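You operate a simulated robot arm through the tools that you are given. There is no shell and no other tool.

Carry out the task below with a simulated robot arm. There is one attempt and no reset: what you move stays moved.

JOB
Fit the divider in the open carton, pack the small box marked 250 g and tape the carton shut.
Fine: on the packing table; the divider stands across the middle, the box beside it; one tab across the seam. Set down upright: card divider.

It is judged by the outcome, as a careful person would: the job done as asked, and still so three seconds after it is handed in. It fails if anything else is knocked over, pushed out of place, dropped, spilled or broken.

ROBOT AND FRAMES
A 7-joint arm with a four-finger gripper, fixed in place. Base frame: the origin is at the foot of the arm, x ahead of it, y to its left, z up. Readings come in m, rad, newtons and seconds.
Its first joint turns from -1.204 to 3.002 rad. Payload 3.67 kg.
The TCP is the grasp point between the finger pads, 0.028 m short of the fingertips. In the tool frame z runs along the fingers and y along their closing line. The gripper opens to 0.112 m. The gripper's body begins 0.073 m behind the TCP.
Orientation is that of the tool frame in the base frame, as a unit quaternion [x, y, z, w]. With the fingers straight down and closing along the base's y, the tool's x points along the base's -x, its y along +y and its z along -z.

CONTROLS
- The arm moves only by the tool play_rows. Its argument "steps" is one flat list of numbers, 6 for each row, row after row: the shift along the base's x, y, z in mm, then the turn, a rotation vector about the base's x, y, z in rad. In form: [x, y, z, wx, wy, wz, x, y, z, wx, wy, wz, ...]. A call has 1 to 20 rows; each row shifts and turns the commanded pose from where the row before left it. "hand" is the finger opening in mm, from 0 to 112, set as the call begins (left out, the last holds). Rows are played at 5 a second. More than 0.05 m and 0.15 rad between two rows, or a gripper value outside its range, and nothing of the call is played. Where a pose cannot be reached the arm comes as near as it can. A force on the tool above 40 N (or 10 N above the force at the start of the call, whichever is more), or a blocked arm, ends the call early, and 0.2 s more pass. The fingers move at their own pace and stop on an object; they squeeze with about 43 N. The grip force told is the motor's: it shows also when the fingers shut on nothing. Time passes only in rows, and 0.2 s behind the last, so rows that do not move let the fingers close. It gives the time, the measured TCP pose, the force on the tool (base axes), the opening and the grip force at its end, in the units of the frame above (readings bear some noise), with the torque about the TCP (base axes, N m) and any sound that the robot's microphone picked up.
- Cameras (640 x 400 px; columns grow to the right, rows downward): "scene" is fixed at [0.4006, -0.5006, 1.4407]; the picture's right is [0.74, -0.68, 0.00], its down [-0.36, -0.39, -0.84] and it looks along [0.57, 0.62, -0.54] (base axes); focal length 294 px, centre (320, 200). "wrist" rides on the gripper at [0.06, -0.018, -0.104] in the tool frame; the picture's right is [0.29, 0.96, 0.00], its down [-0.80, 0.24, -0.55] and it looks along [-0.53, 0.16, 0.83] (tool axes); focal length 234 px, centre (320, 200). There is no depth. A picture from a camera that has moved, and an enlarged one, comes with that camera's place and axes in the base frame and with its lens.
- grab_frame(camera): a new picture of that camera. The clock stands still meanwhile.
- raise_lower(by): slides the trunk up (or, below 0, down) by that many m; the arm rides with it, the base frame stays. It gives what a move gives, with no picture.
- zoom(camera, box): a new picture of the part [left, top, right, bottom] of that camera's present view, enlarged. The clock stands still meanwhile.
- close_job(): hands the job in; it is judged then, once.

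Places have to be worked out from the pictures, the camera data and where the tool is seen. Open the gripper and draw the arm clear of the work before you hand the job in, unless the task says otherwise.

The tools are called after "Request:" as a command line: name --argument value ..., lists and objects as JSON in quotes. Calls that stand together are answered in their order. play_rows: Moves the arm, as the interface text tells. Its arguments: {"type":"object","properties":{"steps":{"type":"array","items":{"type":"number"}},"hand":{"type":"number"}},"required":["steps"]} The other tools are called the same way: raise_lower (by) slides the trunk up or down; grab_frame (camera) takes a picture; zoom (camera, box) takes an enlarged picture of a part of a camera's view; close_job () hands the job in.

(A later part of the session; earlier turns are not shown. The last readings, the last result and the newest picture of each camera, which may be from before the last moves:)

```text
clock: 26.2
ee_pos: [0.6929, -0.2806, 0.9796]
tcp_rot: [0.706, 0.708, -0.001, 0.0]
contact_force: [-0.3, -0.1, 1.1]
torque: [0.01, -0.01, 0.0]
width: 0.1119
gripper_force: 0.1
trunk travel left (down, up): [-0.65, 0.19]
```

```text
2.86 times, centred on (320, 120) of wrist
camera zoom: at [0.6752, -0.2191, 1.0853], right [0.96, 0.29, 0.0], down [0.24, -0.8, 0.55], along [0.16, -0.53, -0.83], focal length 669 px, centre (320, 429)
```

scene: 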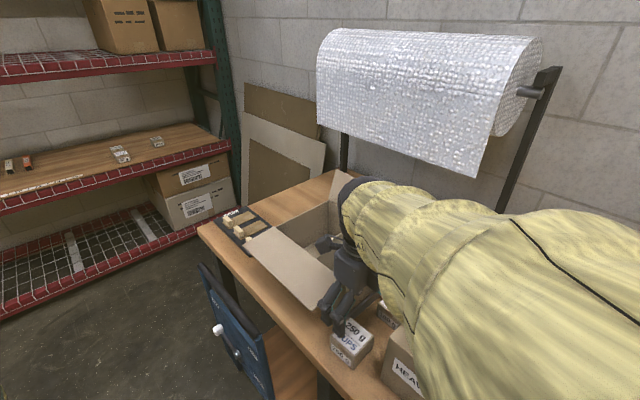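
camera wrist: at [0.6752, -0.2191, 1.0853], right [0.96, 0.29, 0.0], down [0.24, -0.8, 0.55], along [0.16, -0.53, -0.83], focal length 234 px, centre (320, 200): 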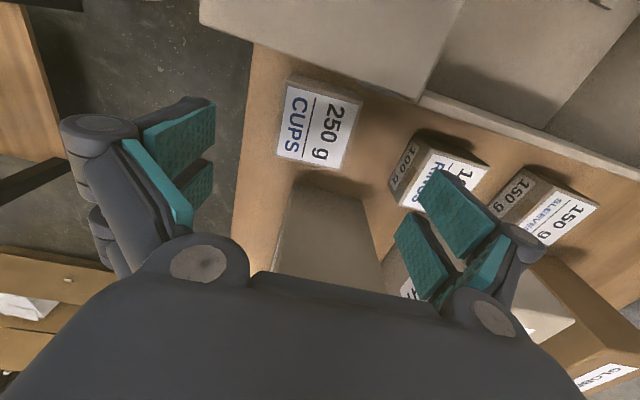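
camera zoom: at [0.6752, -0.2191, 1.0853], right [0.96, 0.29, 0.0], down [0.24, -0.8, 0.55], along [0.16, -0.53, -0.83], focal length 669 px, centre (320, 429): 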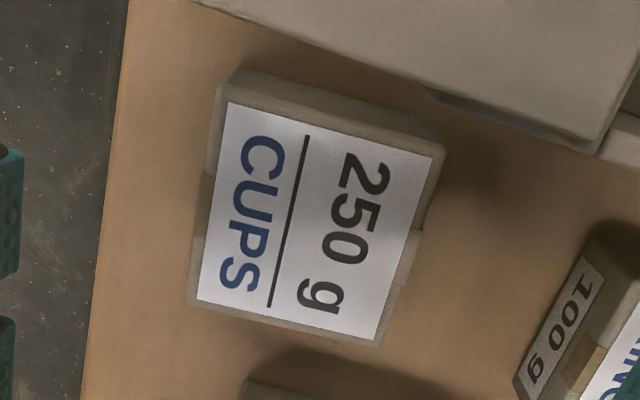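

The box centre is at (0.691, −0.282) with yaw of about +0.045 rad. I'll match that, descend to TCP z≈0.862 with fingertips about 14 mm above the table, and then check.

Request:
play_rows --steps '[-2, -3, -30, 0, 0, 0.045, 0, 0, -30, 0, 0, 0, 0, 0, -30, 0, 0, 0, 0, 0, -20, 0, 0, 0, 0, 0, -8, 0, 0, 0, 0, 0, 0, 0, 0, 0]' --hand 112

Request:
grab_frame --camera "wrist"

Request:
grab_frame --camera "scene"

```text
clock: 27.4
ee_pos: [0.695, -0.28, 0.8739]
tcp_rot: [0.691, 0.723, 0.008, 0.004]
contact_force: [-16.6, -9.6, 36.0]
torque: [3.62, -0.87, 1.39]
width: 0.112
gripper_force: 0.0
trunk travel left (down, up): [-0.65, 0.19]
stopped in row 5: the force on the tool passed its limit at 119 N (the readings are from after the stop); the commanded pose is now the measured one
```

```text
taken
camera wrist: at [0.6721, -0.2206, 0.9788], right [0.94, 0.33, 0.02], down [0.27, -0.79, 0.55], along [0.2, -0.52, -0.83], focal length 234 px, centre (320, 200)
```

wrist: 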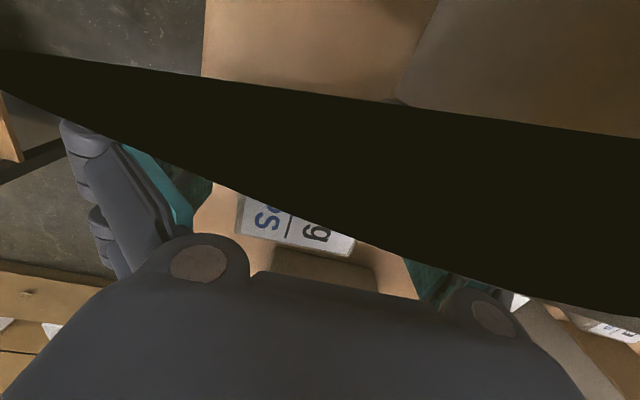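

```text
taken
```

scene: 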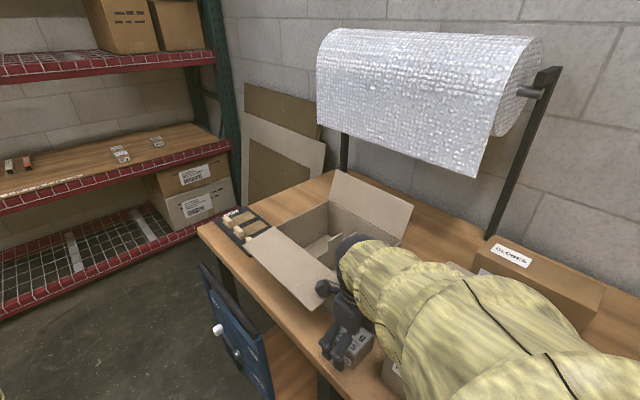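

The camera block on the gripper's +y side pressed on the carton's near flap. I'll back straight up immediately and check the flap.

Request:
play_rows --steps '[0, 0, 15, 0, 0, 0, 0, 0, 30, 0, 0, 0, 0, 0, 40, 0, 0, 0, 0, 0, 40, 0, 0, 0, 0, 0, 40, 0, 0, 0, 0, 0, 0, 0, 0, 0]'

Request:
grab_frame --camera "scene"

Request:
grab_frame --camera "wrist"

```text
clock: 28.8
ee_pos: [0.6964, -0.2833, 1.0352]
tcp_rot: [0.691, 0.723, 0.004, 0.002]
contact_force: [0.9, 0.7, 1.3]
torque: [0.02, 0.02, 0.03]
width: 0.112
gripper_force: 0.1
trunk travel left (down, up): [-0.65, 0.19]
```

```text
taken
```

scene: 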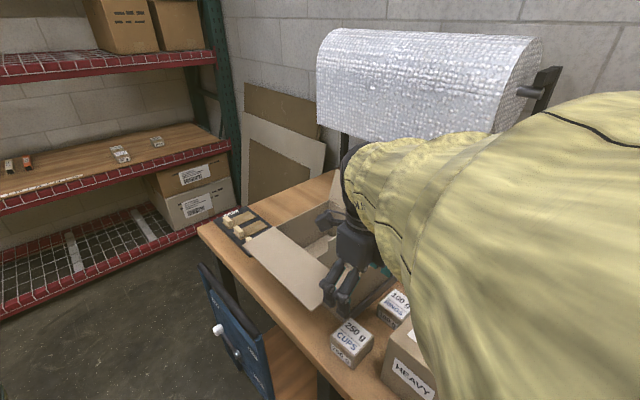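

```text
taken
camera wrist: at [0.6731, -0.2223, 1.1393], right [0.94, 0.33, 0.01], down [0.27, -0.79, 0.55], along [0.19, -0.52, -0.83], focal length 234 px, centre (320, 200)
```

wrist: 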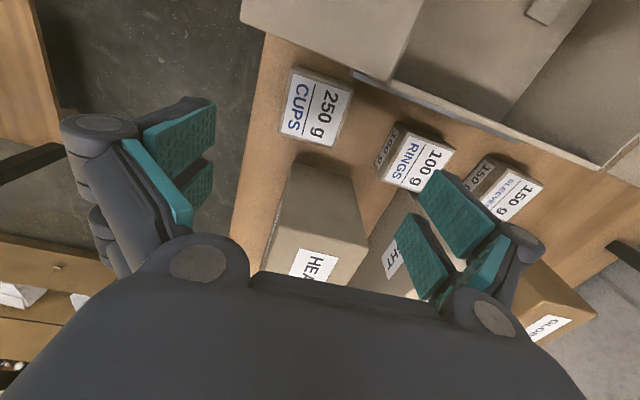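

No visible damage to the flap. I'll grasp with the tool tilted 25° about x, leaning away from the carton toward −y. The pads stay flat on the box's x faces and the camera block clears the flap.

Request:
play_rows --steps '[0, 0, 10, 0.145, 0, 0, 0, 0, 0, 0.145, 0, 0, 0, 0, 0, 0.145, 0, 0, 0, 0, 0, 0, 0, 0]' --hand 112

Request:
grab_frame --camera "wrist"

Request:
grab_frame --camera "scene"

```text
clock: 29.8
ee_pos: [0.6971, -0.2826, 1.0443]
tcp_rot: [0.676, 0.704, 0.162, -0.146]
contact_force: [0.4, 0.0, 0.2]
torque: [-0.03, 0.0, -0.04]
width: 0.1121
gripper_force: 0.0
trunk travel left (down, up): [-0.65, 0.19]
```

```text
taken
camera wrist: at [0.6746, -0.2701, 1.1639], right [0.94, 0.3, 0.15], down [0.27, -0.95, 0.17], along [0.19, -0.12, -0.97], focal length 234 px, centre (320, 200)
```

wrist: 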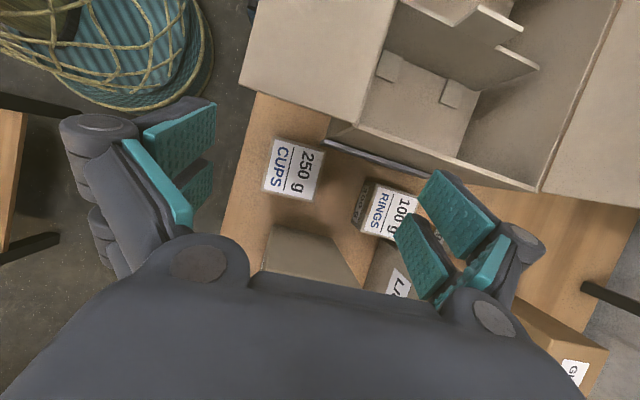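

```text
taken
```

scene: 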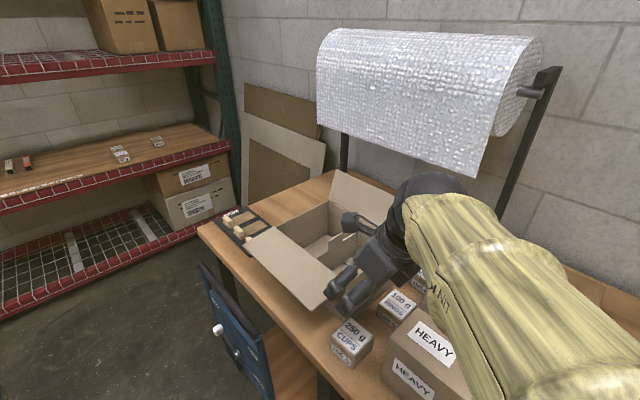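

This near top-down view shows the divider standing in the carton. I'll re-measure the 250 g box from here.

Request:
zoom --camera "wrist" --box '[220, 110, 420, 240]'

Request:
zoom --camera "wrist" --box '[320, 0, 640, 200]'

Request:
zoom --camera "scene" --box '[300, 180, 460, 380]'

```text
3.08 times, centred on (320, 175) of wrist
camera zoom: at [0.6746, -0.2701, 1.1639], right [0.94, 0.3, 0.15], down [0.27, -0.95, 0.17], along [0.19, -0.12, -0.97], focal length 720 px, centre (320, 277)
```

zoom: 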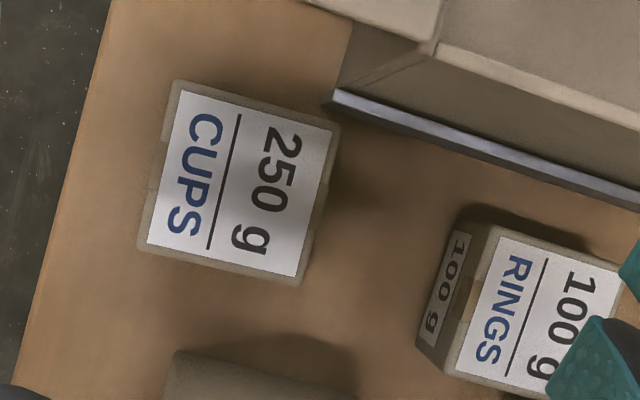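

```text
2.00 times, centred on (480, 100) of wrist
camera zoom: at [0.6746, -0.2701, 1.1639], right [0.94, 0.3, 0.15], down [0.27, -0.95, 0.17], along [0.19, -0.12, -0.97], focal length 468 px, centre (0, 400)
```

zoom: 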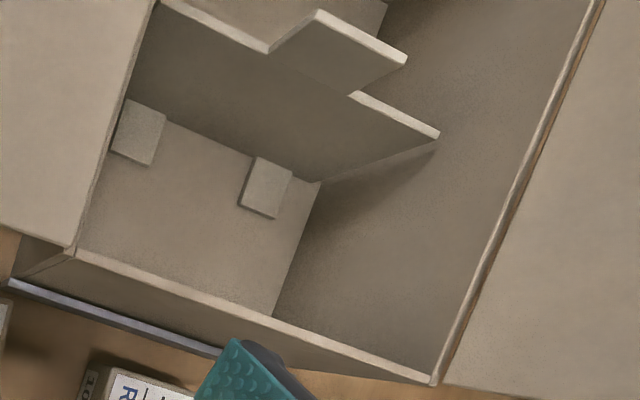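

```text
2.00 times, centred on (380, 280) of scene
camera zoom: at [0.4006, -0.5006, 1.4407], right [0.74, -0.68, 0.0], down [-0.36, -0.39, -0.84], along [0.57, 0.62, -0.54], focal length 588 px, centre (200, 40)
```

zoom: 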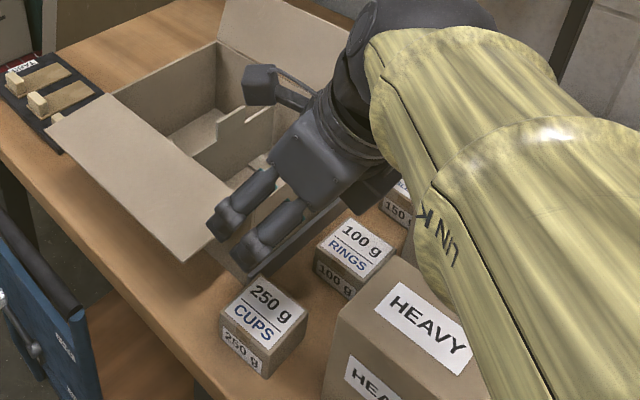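

The box centre is at about (0.690, −0.280) and the TCP is 5 mm too far in x. I'll shift and descend in two stages, watching the force.

Request:
play_rows --steps '[-5.5, 1, -30, 0, 0, 0, 0, 0, -30, 0, 0, 0, 0, 0, -30, 0, 0, 0, 0, 0, -30, 0, 0, 0, 0, 0, -20, 0, 0, 0, 0, 0, 0, 0, 0, 0]' --hand 112

Request:
grab_frame --camera "wrist"

Request:
grab_frame --camera "scene"

```text
clock: 31.2
ee_pos: [0.6924, -0.2811, 0.9023]
tcp_rot: [0.675, 0.705, 0.161, -0.146]
contact_force: [0.4, 0.5, 0.2]
torque: [-0.05, 0.01, 0.03]
width: 0.1119
gripper_force: 0.1
trunk travel left (down, up): [-0.65, 0.19]
```

```text
taken
camera wrist: at [0.6695, -0.2705, 1.0219], right [0.94, 0.29, 0.15], down [0.27, -0.95, 0.17], along [0.19, -0.12, -0.97], focal length 234 px, centre (320, 200)
```

wrist: 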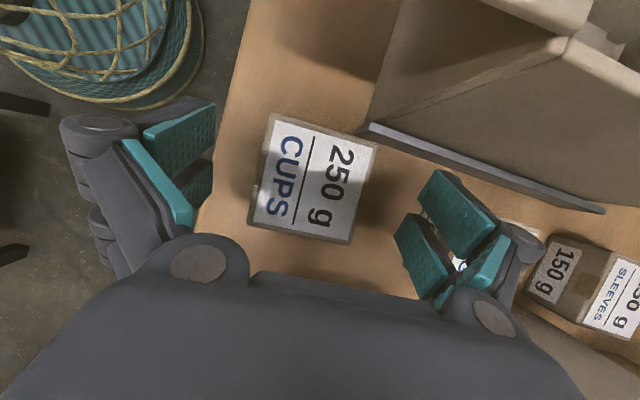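

```text
taken
```

scene: 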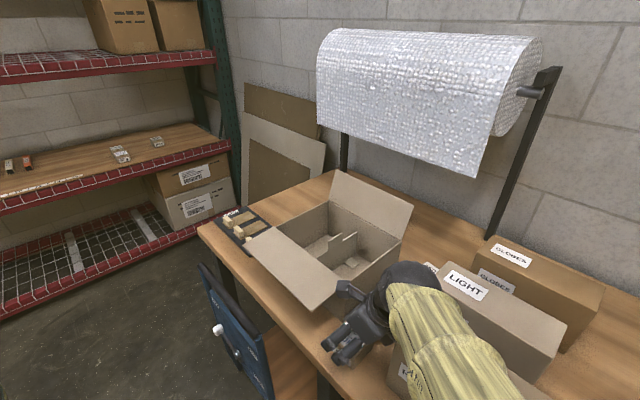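

The box centre reads (0.690, −0.277), so alignment is good and there is no contact. I'll narrow to 96 mm to keep clear of the 100 g box, then descend the last 40 mm.

Request:
play_rows --steps '[-1, 0, 0, 0, 0, 0, 0, 1, -15, 0, 0, 0, 0, 1, -15, 0, 0, 0, 0, 0, -9, 0, 0, 0, 0, 0, 0, 0, 0, 0]' --hand 96

Request:
grab_frame --camera "wrist"

Request:
zoom --camera "scene" --box '[300, 240, 460, 400]'

```text
clock: 32.4
ee_pos: [0.6898, -0.2785, 0.8653]
tcp_rot: [0.675, 0.705, 0.161, -0.145]
contact_force: [0.2, 1.6, 5.1]
torque: [-0.02, 0.34, -0.12]
width: 0.0985
gripper_force: 2.5
trunk travel left (down, up): [-0.65, 0.19]
```

```text
taken
camera wrist: at [0.6673, -0.2674, 0.9858], right [0.94, 0.3, 0.15], down [0.27, -0.95, 0.17], along [0.19, -0.12, -0.97], focal length 234 px, centre (320, 200)
```

wrist: 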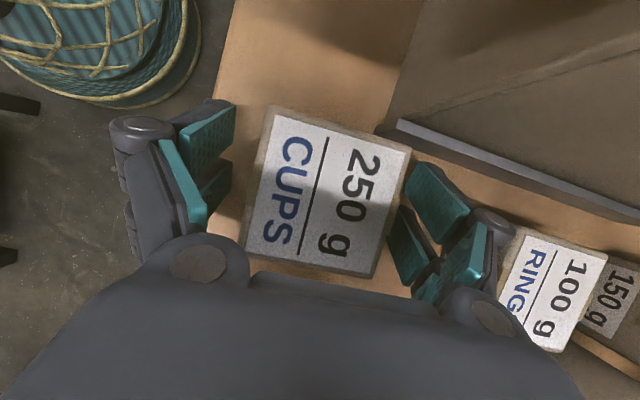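

```text
2.50 times, centred on (380, 320) of scene
camera zoom: at [0.4006, -0.5006, 1.4407], right [0.74, -0.68, 0.0], down [-0.36, -0.39, -0.84], along [0.57, 0.62, -0.54], focal length 735 px, centre (170, -100)
```

zoom: 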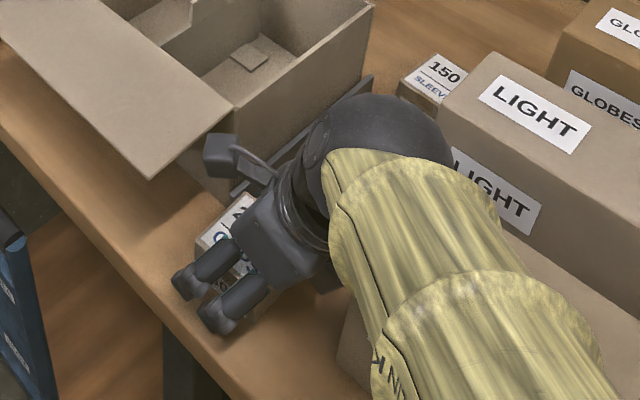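

The left fingertip is lightly touching the table, which puts the table near z≈0.833. I'll rise 4 mm, then close on the box.

Request:
play_rows --steps '[0, 0, 4, 0, 0, 0, 0, 0, 0, 0, 0, 0]' --hand 96

Request:
play_rows --steps '[0, 0, 0, 0, 0, 0, 0, 0, 0, 0, 0, 0, 0, 0, 0, 0, 0, 0, 0, 0, 0, 0, 0, 0]' --hand 40

Request:
grab_frame --camera "wrist"

```text
clock: 33.0
ee_pos: [0.6902, -0.279, 0.8694]
tcp_rot: [0.675, 0.705, 0.161, -0.146]
contact_force: [-0.4, 0.1, -0.9]
torque: [-0.01, -0.02, -0.02]
width: 0.0963
gripper_force: 0.0
trunk travel left (down, up): [-0.65, 0.19]
```

```text
clock: 33.8
ee_pos: [0.691, -0.2763, 0.8739]
tcp_rot: [0.673, 0.706, 0.163, -0.146]
contact_force: [-5.8, -4.1, 21.7]
torque: [-0.43, 1.04, 0.19]
width: 0.0658
gripper_force: 42.9
trunk travel left (down, up): [-0.65, 0.19]
stopped in row 3: the force on the tool passed its limit at 42 N (the readings are from after the stop); the commanded pose is now the measured one
```

```text
taken
camera wrist: at [0.6689, -0.2651, 0.9937], right [0.94, 0.3, 0.16], down [0.27, -0.95, 0.17], along [0.2, -0.12, -0.97], focal length 234 px, centre (320, 200)
```

wrist: 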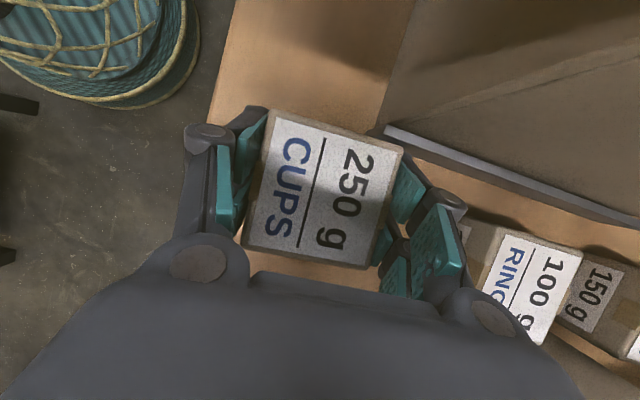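

The box is gripped at 65.8 mm, with the fingertips pressing on the table slightly. I'll lift straight up slowly.

Request:
play_rows --steps '[0, 0, 6, 0, 0, 0, 0, 0, 15, 0, 0, 0, 0, 0, 30, 0, 0, 0, 0, 0, 40, 0, 0, 0, 0, 0, 40, 0, 0, 0, 0, 0, 40, 0, 0, 0, 0, 0, 30, 0, 0, 0, 0, 0, 0, 0, 0, 0]'

Request:
grab_frame --camera "wrist"

Request:
grab_frame --camera "scene"

```text
clock: 35.6
ee_pos: [0.6926, -0.2792, 1.0731]
tcp_rot: [0.675, 0.705, 0.163, -0.146]
contact_force: [0.6, -0.2, -1.8]
torque: [0.04, 0.02, 0.01]
width: 0.0658
gripper_force: 43.2
trunk travel left (down, up): [-0.65, 0.19]
```

```text
taken
camera wrist: at [0.6708, -0.2676, 1.1933], right [0.94, 0.3, 0.15], down [0.27, -0.95, 0.17], along [0.2, -0.12, -0.97], focal length 234 px, centre (320, 200)
```

wrist: 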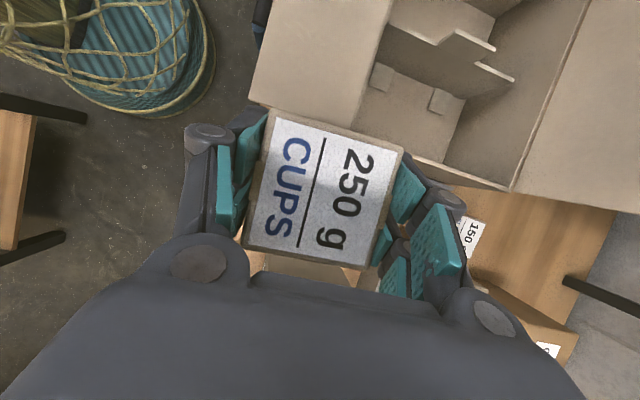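

```text
taken
```

scene: 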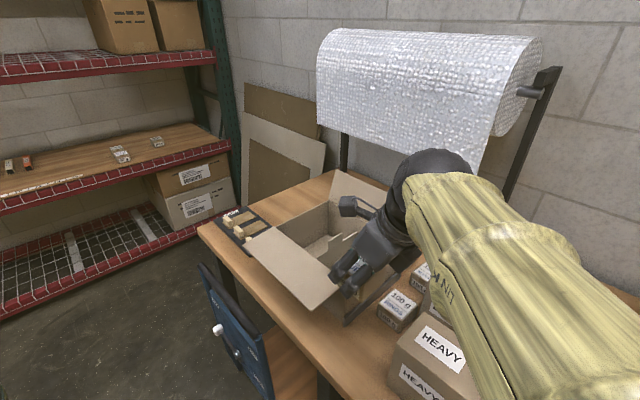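

The box is lifted cleanly. I'll carry it level over the +y compartment of the carton, centred at about (0.822, −0.02), well above the divider.

Request:
play_rows --steps '[16, 29, 3, 0, 0, 0, 16, 29, 3, 0, 0, 0, 16, 29, 3, 0, 0, 0, 16, 29, 3, 0, 0, 0, 16, 29, 3, 0, 0, 0, 16, 29, 3, 0, 0, 0, 16, 29, 0, 0, 0, 0, 16, 29, 0, 0, 0, 0, 2, 27, 0, 0, 0, 0, 0, 0, 0, 0, 0, 0]'

Request:
grab_frame --camera "wrist"

Request:
grab_frame --camera "scene"

```text
clock: 37.8
ee_pos: [0.8255, -0.0205, 1.0898]
tcp_rot: [0.674, 0.705, 0.163, -0.147]
contact_force: [-0.5, 0.4, -2.4]
torque: [0.06, -0.03, -0.01]
width: 0.0659
gripper_force: 43.0
trunk travel left (down, up): [-0.65, 0.19]
```

```text
taken
camera wrist: at [0.8021, -0.0089, 1.2099], right [0.94, 0.3, 0.15], down [0.27, -0.95, 0.17], along [0.2, -0.12, -0.97], focal length 234 px, centre (320, 200)
```

wrist: 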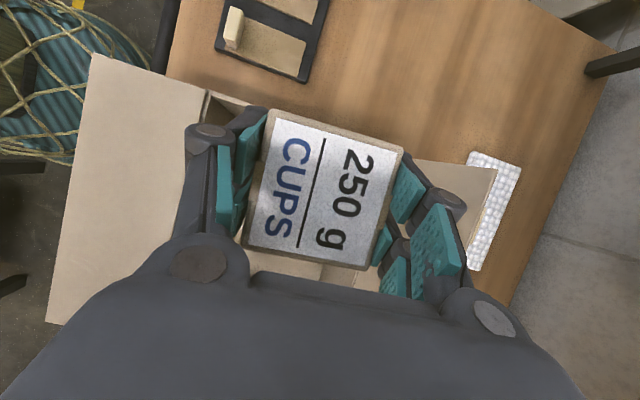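

```text
taken
```

scene: 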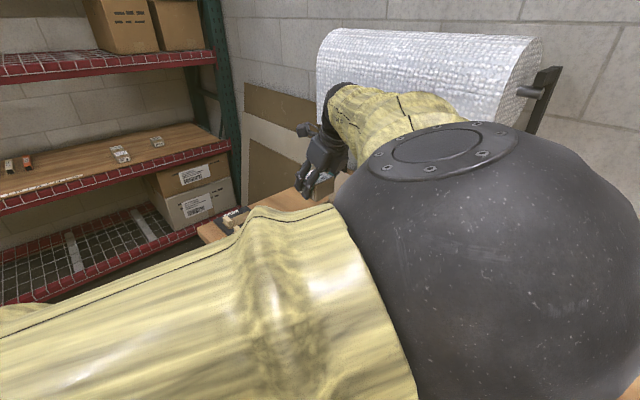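

I'll check alignment against the carton rim with enlarged wrist views before lowering.

Request:
zoom --camera "wrist" --box '[180, 60, 520, 280]'

Request:
zoom --camera "scene" --box '[200, 120, 360, 240]'

```text
1.82 times, centred on (350, 170) of wrist
camera zoom: at [0.8021, -0.0089, 1.2099], right [0.94, 0.3, 0.15], down [0.27, -0.95, 0.17], along [0.2, -0.12, -0.97], focal length 426 px, centre (266, 254)
```

zoom: 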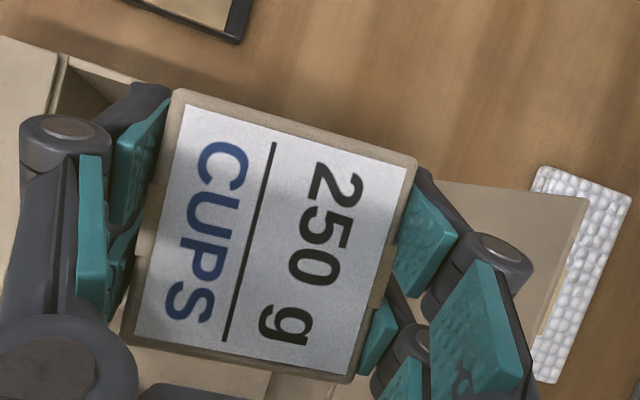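

```text
3.33 times, centred on (280, 180) of scene
camera zoom: at [0.4006, -0.5006, 1.4407], right [0.74, -0.68, 0.0], down [-0.36, -0.39, -0.84], along [0.57, 0.62, -0.54], focal length 980 px, centre (453, 267)
```

zoom: 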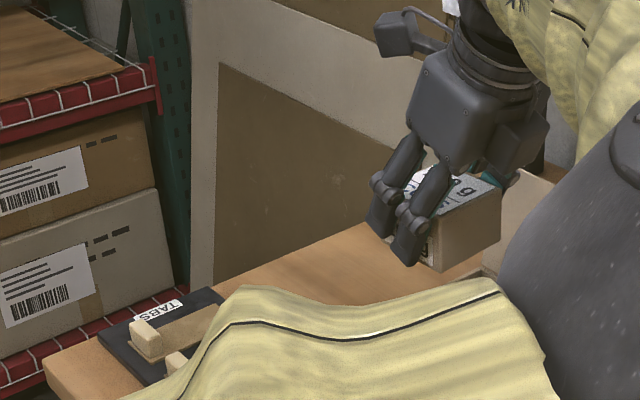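

Clearances are about 18 mm to the +y wall and 20 mm to the divider feet. The carton floor is about 19 mm above the table, so release should be at TCP z≈0.893. I'll lower to 0.905 first.

Request:
play_rows --steps '[-2, 0, -30, 0, 0, 0, 0, 0, -30, 0, 0, 0, 0, 0, -30, 0, 0, 0, 0, 0, -30, 0, 0, 0, 0, 0, -30, 0, 0, 0, 0, 0, -25, 0, 0, 0, 0, 0, -10, 0, 0, 0, 0, 0, 0, 0, 0, 0]'

Request:
grab_frame --camera "wrist"

```text
clock: 39.6
ee_pos: [0.8198, -0.0184, 0.9037]
tcp_rot: [0.674, 0.706, 0.162, -0.146]
contact_force: [0.1, -0.3, 1.3]
torque: [-0.34, 0.12, 0.05]
width: 0.0659
gripper_force: 42.7
trunk travel left (down, up): [-0.65, 0.19]
```

```text
taken
camera wrist: at [0.7976, -0.0078, 1.0238], right [0.94, 0.3, 0.15], down [0.27, -0.95, 0.17], along [0.2, -0.12, -0.97], focal length 234 px, centre (320, 200)
```

wrist: 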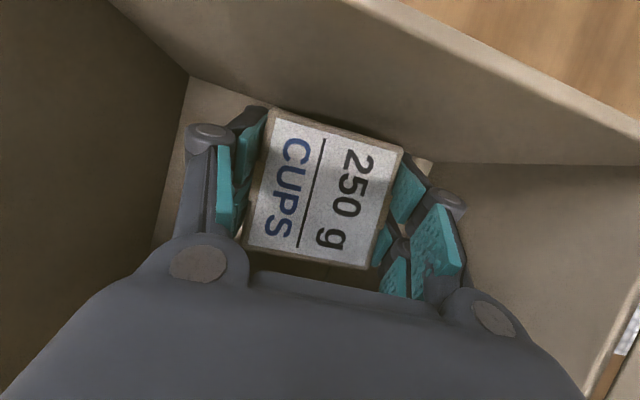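

The box is deep in the compartment and a light first contact shows. I'll ease down in 2 mm steps.

Request:
play_rows --steps '[0, 0, -2, 0, 0, 0, 0, 0, -2, 0, 0, 0, 0, 0, 0, 0, 0, 0]'

```text
clock: 40.4
ee_pos: [0.8191, -0.0175, 0.9024]
tcp_rot: [0.674, 0.705, 0.164, -0.145]
contact_force: [3.3, -1.9, 22.6]
torque: [-1.93, 0.3, 0.33]
width: 0.066
gripper_force: 43.4
trunk travel left (down, up): [-0.65, 0.19]
```

The contact point is about 82 mm toward −y, so a block on the gripper's underside is touching the divider handle, not the box touching the floor. I'll rise, shift 13 mm toward the +y wall where the block clears, and lower again.

Request:
play_rows --steps '[0, 0, 4, 0, 0, 0, 0, 0, 4, 0, 0, 0, 0, 6, 0, 0, 0, 0, 0, 6, 0, 0, 0, 0, 0, 0, 0, 0, 0, 0]'

Request:
grab_frame --camera "wrist"

```text
clock: 41.6
ee_pos: [0.8213, -0.0095, 0.9084]
tcp_rot: [0.675, 0.705, 0.162, -0.146]
contact_force: [-10.5, -26.8, -1.6]
torque: [-0.27, 0.08, -0.71]
width: 0.0656
gripper_force: 42.8
trunk travel left (down, up): [-0.65, 0.19]
```

```text
taken
camera wrist: at [0.798, 0.0014, 1.0281], right [0.94, 0.3, 0.15], down [0.27, -0.95, 0.17], along [0.19, -0.12, -0.97], focal length 234 px, centre (320, 200)
```

wrist: 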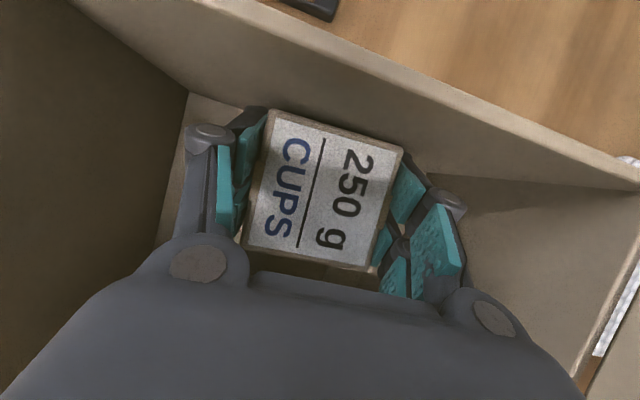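

The box has reached the +y wall. I'll back off 2 mm to relieve it, then lower gently while watching the force.

Request:
play_rows --steps '[0, -3, 0, 0, 0, 0, 0, -1.5, 0, 0, 0, 0, 0, 0, 0, 0, 0, 0]'

Request:
play_rows --steps '[0, 0, -3, 0, 0, 0, 0, 0, -2, 0, 0, 0, 0, 0, -2, 0, 0, 0, 0, 0, 0, 0, 0, 0]'

```text
clock: 42.4
ee_pos: [0.8204, -0.0095, 0.9096]
tcp_rot: [0.674, 0.706, 0.163, -0.146]
contact_force: [-0.6, -5.6, -6.2]
torque: [-0.15, 0.14, -0.22]
width: 0.0662
gripper_force: 43.2
trunk travel left (down, up): [-0.65, 0.19]
```

```text
clock: 43.4
ee_pos: [0.8218, -0.01, 0.9014]
tcp_rot: [0.674, 0.706, 0.162, -0.145]
contact_force: [0.9, 0.4, -2.9]
torque: [0.03, 0.02, 0.02]
width: 0.0655
gripper_force: 43.2
trunk travel left (down, up): [-0.65, 0.19]
```

It now hangs free at z=0.901 with only its weight on the tool. I'll continue down in small steps.

Request:
play_rows --steps '[0, 0, -2, 0, 0, 0, 0, 0, -2, 0, 0, 0, 0, 0, 0, 0, 0, 0]'

Request:
play_rows --steps '[0, 0, -1.5, 0, 0, 0, 0, 0, -1.5, 0, 0, 0, 0, 0, 0, 0, 0, 0]'

```text
clock: 44.2
ee_pos: [0.8215, -0.0108, 0.8987]
tcp_rot: [0.674, 0.706, 0.162, -0.146]
contact_force: [0.0, 0.7, -2.4]
torque: [-0.02, 0.0, 0.0]
width: 0.0655
gripper_force: 43.5
trunk travel left (down, up): [-0.65, 0.19]
```

```text
clock: 45.0
ee_pos: [0.8211, -0.0097, 0.8949]
tcp_rot: [0.675, 0.705, 0.163, -0.145]
contact_force: [0.1, -0.1, -2.3]
torque: [0.01, 0.0, 0.01]
width: 0.0658
gripper_force: 42.9
trunk travel left (down, up): [-0.65, 0.19]
```

Still free at 0.895, and floor contact is expected near 0.893. I'll go on in 1–1.5 mm steps.

Request:
play_rows --steps '[0, 0, -1, 0, 0, 0, 0, 0, -1, 0, 0, 0, 0, 0, 0, 0, 0, 0]'

Request:
play_rows --steps '[0, 0, -1, 0, 0, 0, 0, 0, -1, 0, 0, 0, 0, 0, 0, 0, 0, 0]'

```text
clock: 45.8
ee_pos: [0.8211, -0.0108, 0.8928]
tcp_rot: [0.674, 0.706, 0.162, -0.145]
contact_force: [0.9, 0.5, -2.1]
torque: [-0.02, 0.01, 0.0]
width: 0.0661
gripper_force: 43.0
trunk travel left (down, up): [-0.65, 0.19]
```

```text
clock: 46.6
ee_pos: [0.8201, -0.0105, 0.8918]
tcp_rot: [0.675, 0.705, 0.162, -0.145]
contact_force: [0.8, 0.5, -1.7]
torque: [0.01, 0.02, 0.01]
width: 0.0658
gripper_force: 43.0
trunk travel left (down, up): [-0.65, 0.19]
```

Request:
play_rows --steps '[0, 0, -1, 0, 0, 0, 0, 0, -1, 0, 0, 0, 0, 0, 0, 0, 0, 0]'

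Request:
play_rows --steps '[0, 0, -1, 0, 0, 0, 0, 0, -1, 0, 0, 0, 0, 0, 0, 0, 0, 0]'

Request:
grab_frame --camera "wrist"

```text
clock: 47.4
ee_pos: [0.8209, -0.0098, 0.8892]
tcp_rot: [0.674, 0.706, 0.162, -0.146]
contact_force: [-0.3, 0.4, -2.1]
torque: [-0.01, 0.01, 0.0]
width: 0.0655
gripper_force: 43.1
trunk travel left (down, up): [-0.65, 0.19]
```

```text
clock: 48.2
ee_pos: [0.8212, -0.0107, 0.8872]
tcp_rot: [0.674, 0.705, 0.162, -0.146]
contact_force: [-0.3, 0.6, -3.4]
torque: [0.01, 0.0, 0.0]
width: 0.0658
gripper_force: 42.8
trunk travel left (down, up): [-0.65, 0.19]
```

```text
taken
camera wrist: at [0.798, -0.0003, 1.0069], right [0.94, 0.3, 0.15], down [0.27, -0.95, 0.17], along [0.2, -0.12, -0.97], focal length 234 px, centre (320, 200)
```

wrist: 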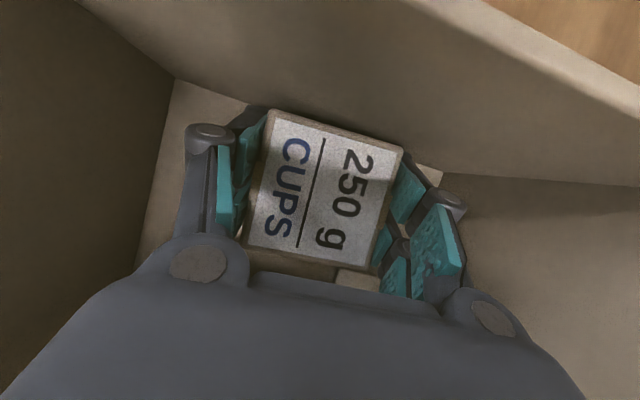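

Still free. The box probably rode up a few millimetres while being gripped, so the floor should be only 1–5 mm further down. I'll continue in 1 mm steps.

Request:
play_rows --steps '[0, 0, -1, 0, 0, 0, 0, 0, -1, 0, 0, 0, 0, 0, 0, 0, 0, 0]'

Request:
play_rows --steps '[0, 0, -1, 0, 0, 0, 0, 0, -1, 0, 0, 0, 0, 0, 0, 0, 0, 0]'

Request:
zoom --camera "wrist" --box '[140, 60, 480, 300]'

```text
clock: 49.0
ee_pos: [0.8214, -0.0112, 0.8857]
tcp_rot: [0.675, 0.705, 0.162, -0.146]
contact_force: [0.1, 0.7, -2.8]
torque: [-0.03, 0.01, 0.01]
width: 0.0657
gripper_force: 42.4
trunk travel left (down, up): [-0.65, 0.19]
```

```text
clock: 49.8
ee_pos: [0.8202, -0.0111, 0.8815]
tcp_rot: [0.674, 0.706, 0.162, -0.146]
contact_force: [0.3, -0.5, -2.3]
torque: [-0.03, 0.0, -0.03]
width: 0.0657
gripper_force: 42.5
trunk travel left (down, up): [-0.65, 0.19]
```

```text
1.67 times, centred on (310, 180) of wrist
camera zoom: at [0.7974, -0.0005, 1.0026], right [0.94, 0.3, 0.15], down [0.27, -0.95, 0.17], along [0.2, -0.12, -0.97], focal length 390 px, centre (337, 233)
```

zoom: 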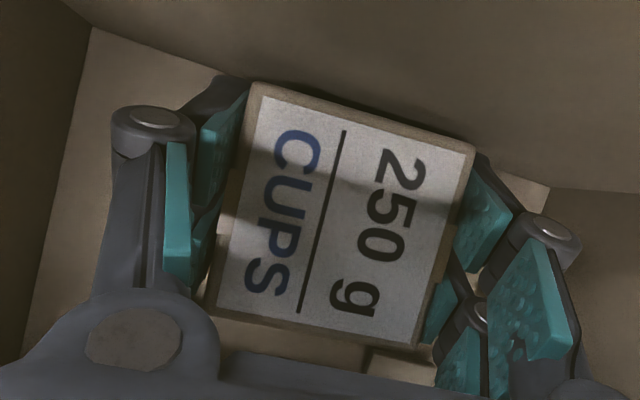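

Still no contact at 0.8815, so the carton floor is lower than the divider contact suggested. I'll check the divider's seating afterwards. Continuing down gently until the box touches.

Request:
play_rows --steps '[0, 0, -1, 0, 0, 0, 0, 0, -1, 0, 0, 0, 0, 0, 0, 0, 0, 0]'

Request:
play_rows --steps '[0, 0, -1, 0, 0, 0, 0, 0, -1, 0, 0, 0, 0, 0, 0, 0, 0, 0]'

```text
clock: 50.6
ee_pos: [0.8195, -0.0111, 0.8815]
tcp_rot: [0.675, 0.705, 0.162, -0.145]
contact_force: [0.7, 0.1, -1.6]
torque: [-0.01, -0.02, 0.0]
width: 0.0655
gripper_force: 43.3
trunk travel left (down, up): [-0.65, 0.19]
```

```text
clock: 51.4
ee_pos: [0.8195, -0.0117, 0.8815]
tcp_rot: [0.674, 0.706, 0.163, -0.146]
contact_force: [-1.1, -0.4, 7.9]
torque: [-0.21, 0.36, 0.03]
width: 0.0658
gripper_force: 43.2
trunk travel left (down, up): [-0.65, 0.19]
```

The box has touched the floor (8 N). I'll unload slightly and open.

Request:
play_rows --steps '[0, 0, 0.5, 0, 0, 0, 0, 0, 0, 0, 0, 0]'

Request:
play_rows --steps '[0, 0, 0, 0, 0, 0, 0, 0, 0, 0, 0, 0, 0, 0, 0, 0, 0, 0]' --hand 92

Request:
grab_frame --camera "wrist"

```text
clock: 52.0
ee_pos: [0.8199, -0.0118, 0.8794]
tcp_rot: [0.675, 0.705, 0.162, -0.146]
contact_force: [-0.2, -0.1, 7.5]
torque: [-0.02, 0.35, -0.01]
width: 0.0656
gripper_force: 43.4
trunk travel left (down, up): [-0.65, 0.19]
```

```text
clock: 52.8
ee_pos: [0.8196, -0.0123, 0.8795]
tcp_rot: [0.674, 0.706, 0.162, -0.145]
contact_force: [-0.7, 0.2, 0.2]
torque: [-0.02, -0.01, 0.02]
width: 0.0922
gripper_force: 0.1
trunk travel left (down, up): [-0.65, 0.19]
```

```text
taken
camera wrist: at [0.7979, -0.0006, 0.9994], right [0.94, 0.3, 0.15], down [0.27, -0.95, 0.17], along [0.2, -0.12, -0.97], focal length 234 px, centre (320, 200)
```

wrist: 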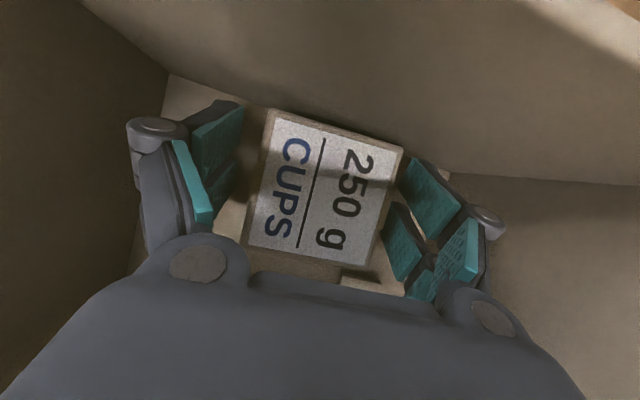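

The box is released and sitting in the compartment. I'll rise along the tilted tool axis, which leans toward −y, straight up in z so I don't brush the divider, and then look.

Request:
play_rows --steps '[0, 0, 15, 0, 0, 0, 0, 0, 30, 0, 0, 0, 0, 0, 40, 0, 0, 0, 0, 0, 40, 0, 0, 0, 0, 0, 40, 0, 0, 0, 0, 0, 40, 0, 0, 0, 0, 0, 40, 0, 0, 0, 0, 0, 40, 0, 0, 0, 0, 0, 0, 0, 0, 0]'

Request:
grab_frame --camera "wrist"

Request:
grab_frame --camera "scene"

```text
clock: 54.8
ee_pos: [0.8229, -0.0106, 1.1654]
tcp_rot: [0.674, 0.706, 0.162, -0.147]
contact_force: [0.0, 0.6, 0.6]
torque: [0.0, 0.04, 0.02]
width: 0.0919
gripper_force: 0.1
trunk travel left (down, up): [-0.65, 0.19]
```

```text
taken
camera wrist: at [0.8018, -0.001, 1.2846], right [0.94, 0.3, 0.15], down [0.27, -0.95, 0.17], along [0.2, -0.12, -0.97], focal length 234 px, centre (320, 200)
```

wrist: 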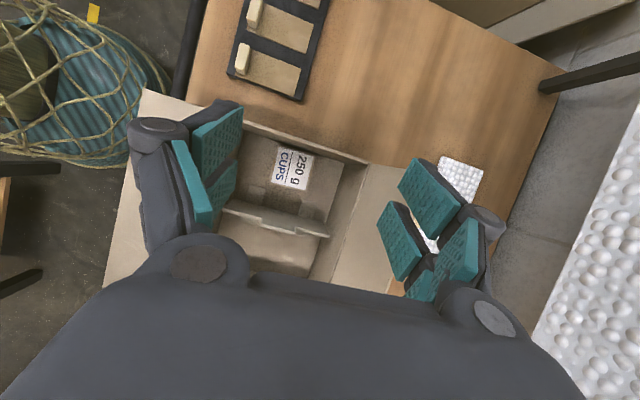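

```text
taken
```

scene: 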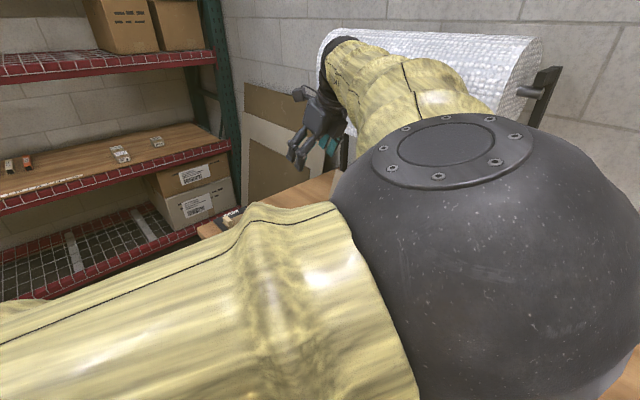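

The box is in beside the divider. I'll inspect the divider's seating closely.

Request:
zoom --camera "wrist" --box '[210, 110, 390, 290]'

```text
2.22 times, centred on (300, 200) of wrist
camera zoom: at [0.8018, -0.001, 1.2846], right [0.94, 0.3, 0.15], down [0.27, -0.95, 0.17], along [0.2, -0.12, -0.97], focal length 520 px, centre (364, 200)
```

zoom: 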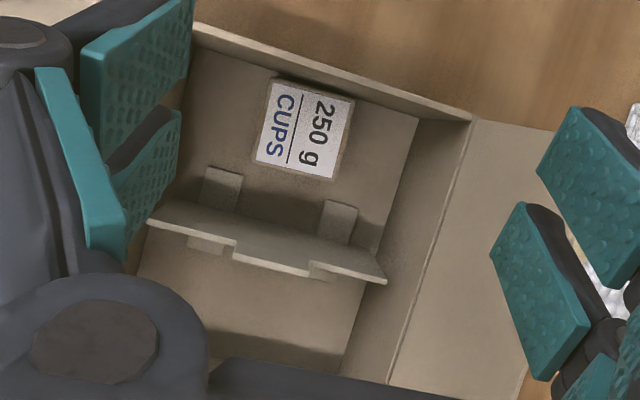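

I want an unobstructed scene view to check the divider's height against the rim. I'll undo the tilt and yaw while backing away to the left and up.

Request:
play_rows --steps '[-5, 5, 15, -0.145, 0, 0, -5, 5, 15, -0.145, 0, 0, -5, 5, 15, -0.145, 0, 0, -18, 14, 4, 0, 0, 0.145, -18, 14, 4, 0, 0, 0.145, -18, 14, 4, 0, 0, 0.145, -18, 14, 4, 0, 0, 0.145, -18, 14, 4, 0, 0, 0.145, -18, 14, 4, 0, 0, 0.145, -18, 14, 4, 0, 0, 0.145, -18, 14, 4, 0, 0, 0.145, -18, 14, 4, 0, 0, 0.145, -18, 14, 4, 0, 0, 0.145, -18, 10, 0, 0, 0, 0.076, 0, 0, 0, 0, 0, 0]' --hand 112

Request:
grab_frame --camera "scene"

Request:
grab_frame --camera "wrist"

```text
clock: 58.0
ee_pos: [0.6072, 0.1522, 1.2494]
tcp_rot: [-0.002, 1.0, 0.007, -0.002]
contact_force: [-1.2, 0.1, -0.1]
torque: [0.01, -0.02, -0.04]
width: 0.1121
gripper_force: 0.1
trunk travel left (down, up): [-0.65, 0.19]
```

```text
taken
```

scene: 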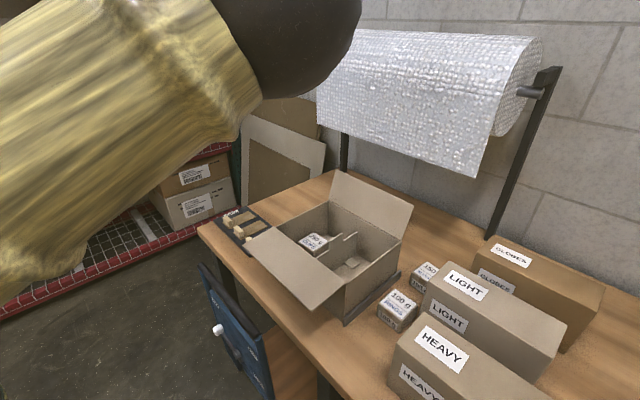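

```text
taken
camera wrist: at [0.5468, 0.1351, 1.3542], right [-0.29, 0.96, 0.01], down [0.8, 0.24, 0.55], along [0.53, 0.17, -0.83], focal length 234 px, centre (320, 200)
```

wrist: 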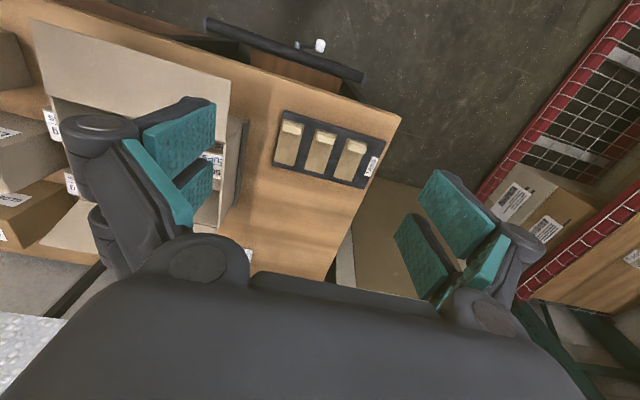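

The HEAVY box looks slightly different from the first picture. I'll compare it with the same crop used at the start, and check the carton interior.

Request:
zoom --camera "scene" --box '[320, 230, 480, 380]'

Request:
zoom --camera "scene" --box '[190, 160, 430, 310]'

Request:
zoom --camera "scene" --box '[280, 190, 410, 290]'

```text
2.67 times, centred on (400, 305) of scene
camera zoom: at [0.4006, -0.5006, 1.4407], right [0.74, -0.68, 0.0], down [-0.36, -0.39, -0.84], along [0.57, 0.62, -0.54], focal length 784 px, centre (107, -80)
```

zoom: 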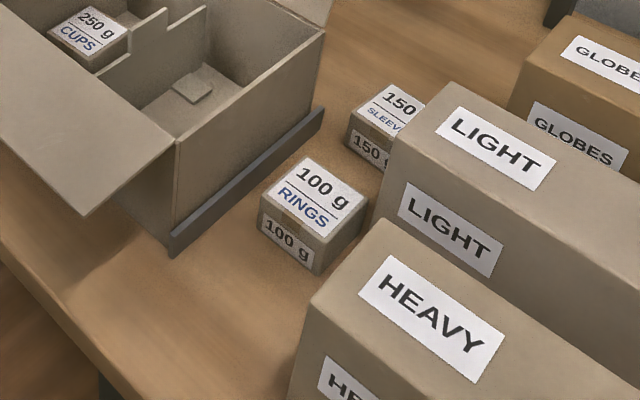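

```text
2.67 times, centred on (310, 235) of scene
camera zoom: at [0.4006, -0.5006, 1.4407], right [0.74, -0.68, 0.0], down [-0.36, -0.39, -0.84], along [0.57, 0.62, -0.54], focal length 784 px, centre (347, 107)
```

zoom: 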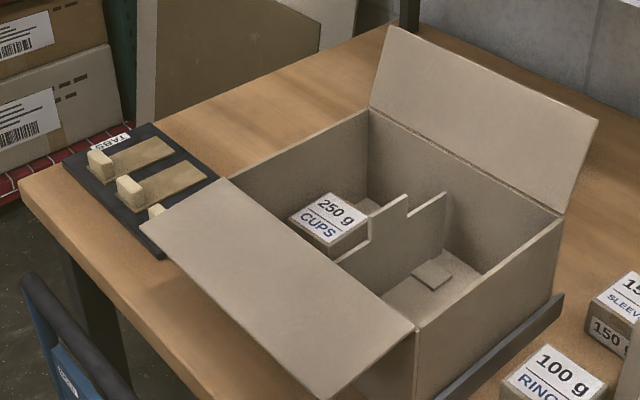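

```text
4.00 times, centred on (345, 240) of scene
camera zoom: at [0.4006, -0.5006, 1.4407], right [0.74, -0.68, 0.0], down [-0.36, -0.39, -0.84], along [0.57, 0.62, -0.54], focal length 1176 px, centre (220, 40)
```

zoom: 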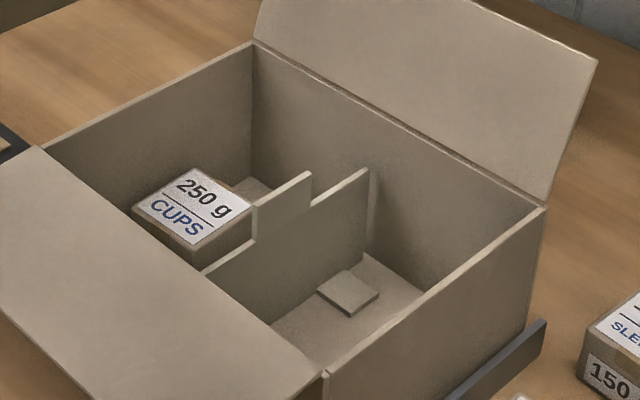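

Findings from these views:

- The divider stands on the carton floor across the middle, with the 250 g box upright beside it.
- The HEAVY box was nudged about 15 mm toward −y by the arm during the grasp. I'll push it back once the packing is done.

Next is the far flap. I'll close the fingers, pitch the tool 25° so the tips point outward, and move up behind the far flap at a safe height.

Request:
play_rows --steps '[36, -25, -4, 0, 0, 0, 36, -25, -4, 0, 0, 0, 36, -25, -4, 0, 0, 0, 36, -25, -4, 0, 0, 0, 36, -25, -4, 0, 0, 0, 36, -25, -4, 0, 0, 0, 36, -25, -4, 0, 0, 0, 36, -25, -4, 0, -0.145, 0, 36, -25, -4, 0, -0.145, 0, 36, -25, -4, 0, -0.145, 0, 0, 0, 0, 0, 0, 0]' --hand 0

Request:
grab_frame --camera "wrist"

Request:
grab_frame --camera "scene"

```text
clock: 60.4
ee_pos: [0.9643, -0.0978, 1.2131]
tcp_rot: [-0.003, 0.977, 0.005, 0.214]
contact_force: [-0.1, -0.2, 0.4]
torque: [-0.02, 0.01, -0.01]
width: 0.0001
gripper_force: 36.2
trunk travel left (down, up): [-0.65, 0.19]
```

```text
taken
camera wrist: at [0.8659, -0.1152, 1.2824], right [-0.27, 0.96, -0.11], down [0.49, 0.24, 0.84], along [0.83, 0.17, -0.53], focal length 234 px, centre (320, 200)
```

wrist: 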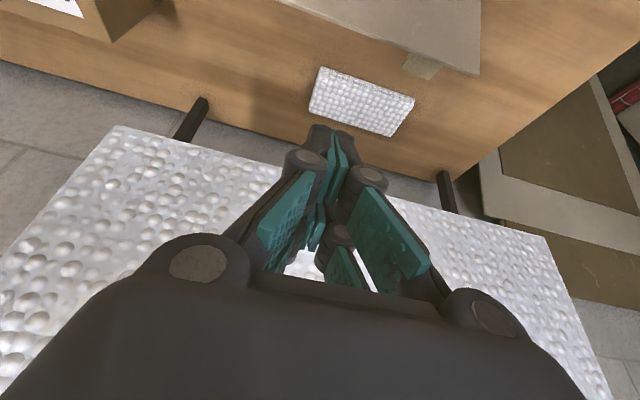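

```text
taken
```

scene: 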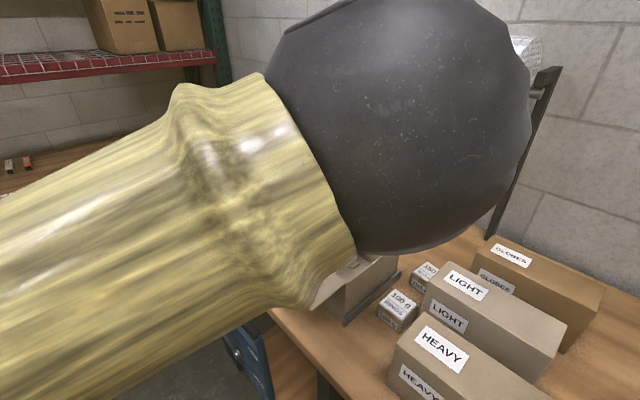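

The bubble-wrap sheet hangs at x≈1.09 with its lower edge at z≈1.11, so I have clearance if I stay below x≈1.0. I'll descend behind the far flap to TCP (0.986, 1.056).

Request:
play_rows --steps '[8, 0, -30, 0, 0, 0, 8, 0, -35, 0, 0, 0, 4, 0, -35, 0, 0, 0, 0, 0, -35, 0, 0, 0, 0, 0, -22, 0, 0, 0, 0, 0, 0, 0, 0, 0]'

Request:
grab_frame --camera "wrist"

Request:
grab_frame --camera "scene"

```text
clock: 61.8
ee_pos: [0.9891, -0.0966, 1.0569]
tcp_rot: [-0.003, 0.977, 0.006, 0.214]
contact_force: [-0.1, -0.1, -0.1]
torque: [0.01, 0.0, -0.04]
width: 0.0002
gripper_force: 35.9
trunk travel left (down, up): [-0.65, 0.19]
```

```text
taken
camera wrist: at [0.8898, -0.1146, 1.1264], right [-0.27, 0.96, -0.11], down [0.49, 0.23, 0.84], along [0.83, 0.17, -0.53], focal length 234 px, centre (320, 200)
```

wrist: 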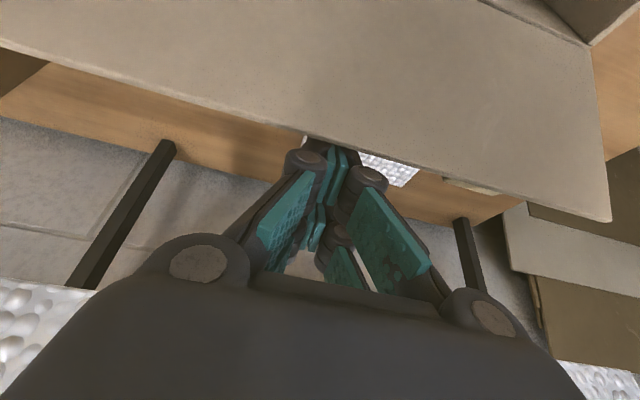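

```text
taken
```

scene: 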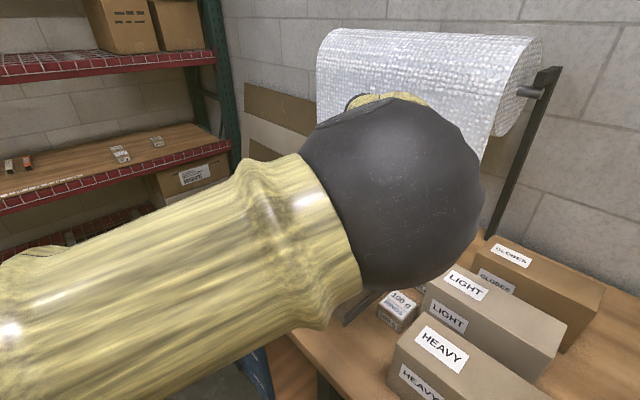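

The fingers are behind the flap with no contact. I'll sweep slowly toward −x to rotate the far flap over.

Request:
play_rows --steps '[-13, 0, 2, 0, 0, 0, -13, 0, 2, 0, 0, 0, -12, 0, 2, 0, 0, 0, -11, 0, 2, 0, 0, 0, -10, 0, 0, 0, 0, 0, -10, 0, 0, 0, 0, 0, -10, 0, 0, 0, 0, 0, -10, 0, -1, 0, 0, 0, -10, 0, -1, 0, 0, 0, -9, 0, -2, 0, 0, 0, 0, 0, 0, 0, 0, 0]'

Request:
grab_frame --camera "wrist"

```text
clock: 64.2
ee_pos: [0.8808, -0.0967, 1.0572]
tcp_rot: [-0.003, 0.977, 0.006, 0.214]
contact_force: [0.2, 0.1, 0.7]
torque: [-0.02, -0.01, -0.03]
width: 0.0
gripper_force: 35.7
trunk travel left (down, up): [-0.65, 0.19]
```

```text
taken
camera wrist: at [0.7826, -0.114, 1.127], right [-0.27, 0.96, -0.11], down [0.49, 0.24, 0.84], along [0.83, 0.17, -0.53], focal length 234 px, centre (320, 200)
```

wrist: 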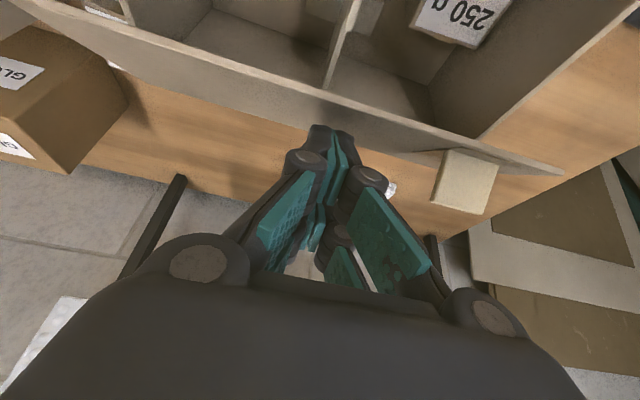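

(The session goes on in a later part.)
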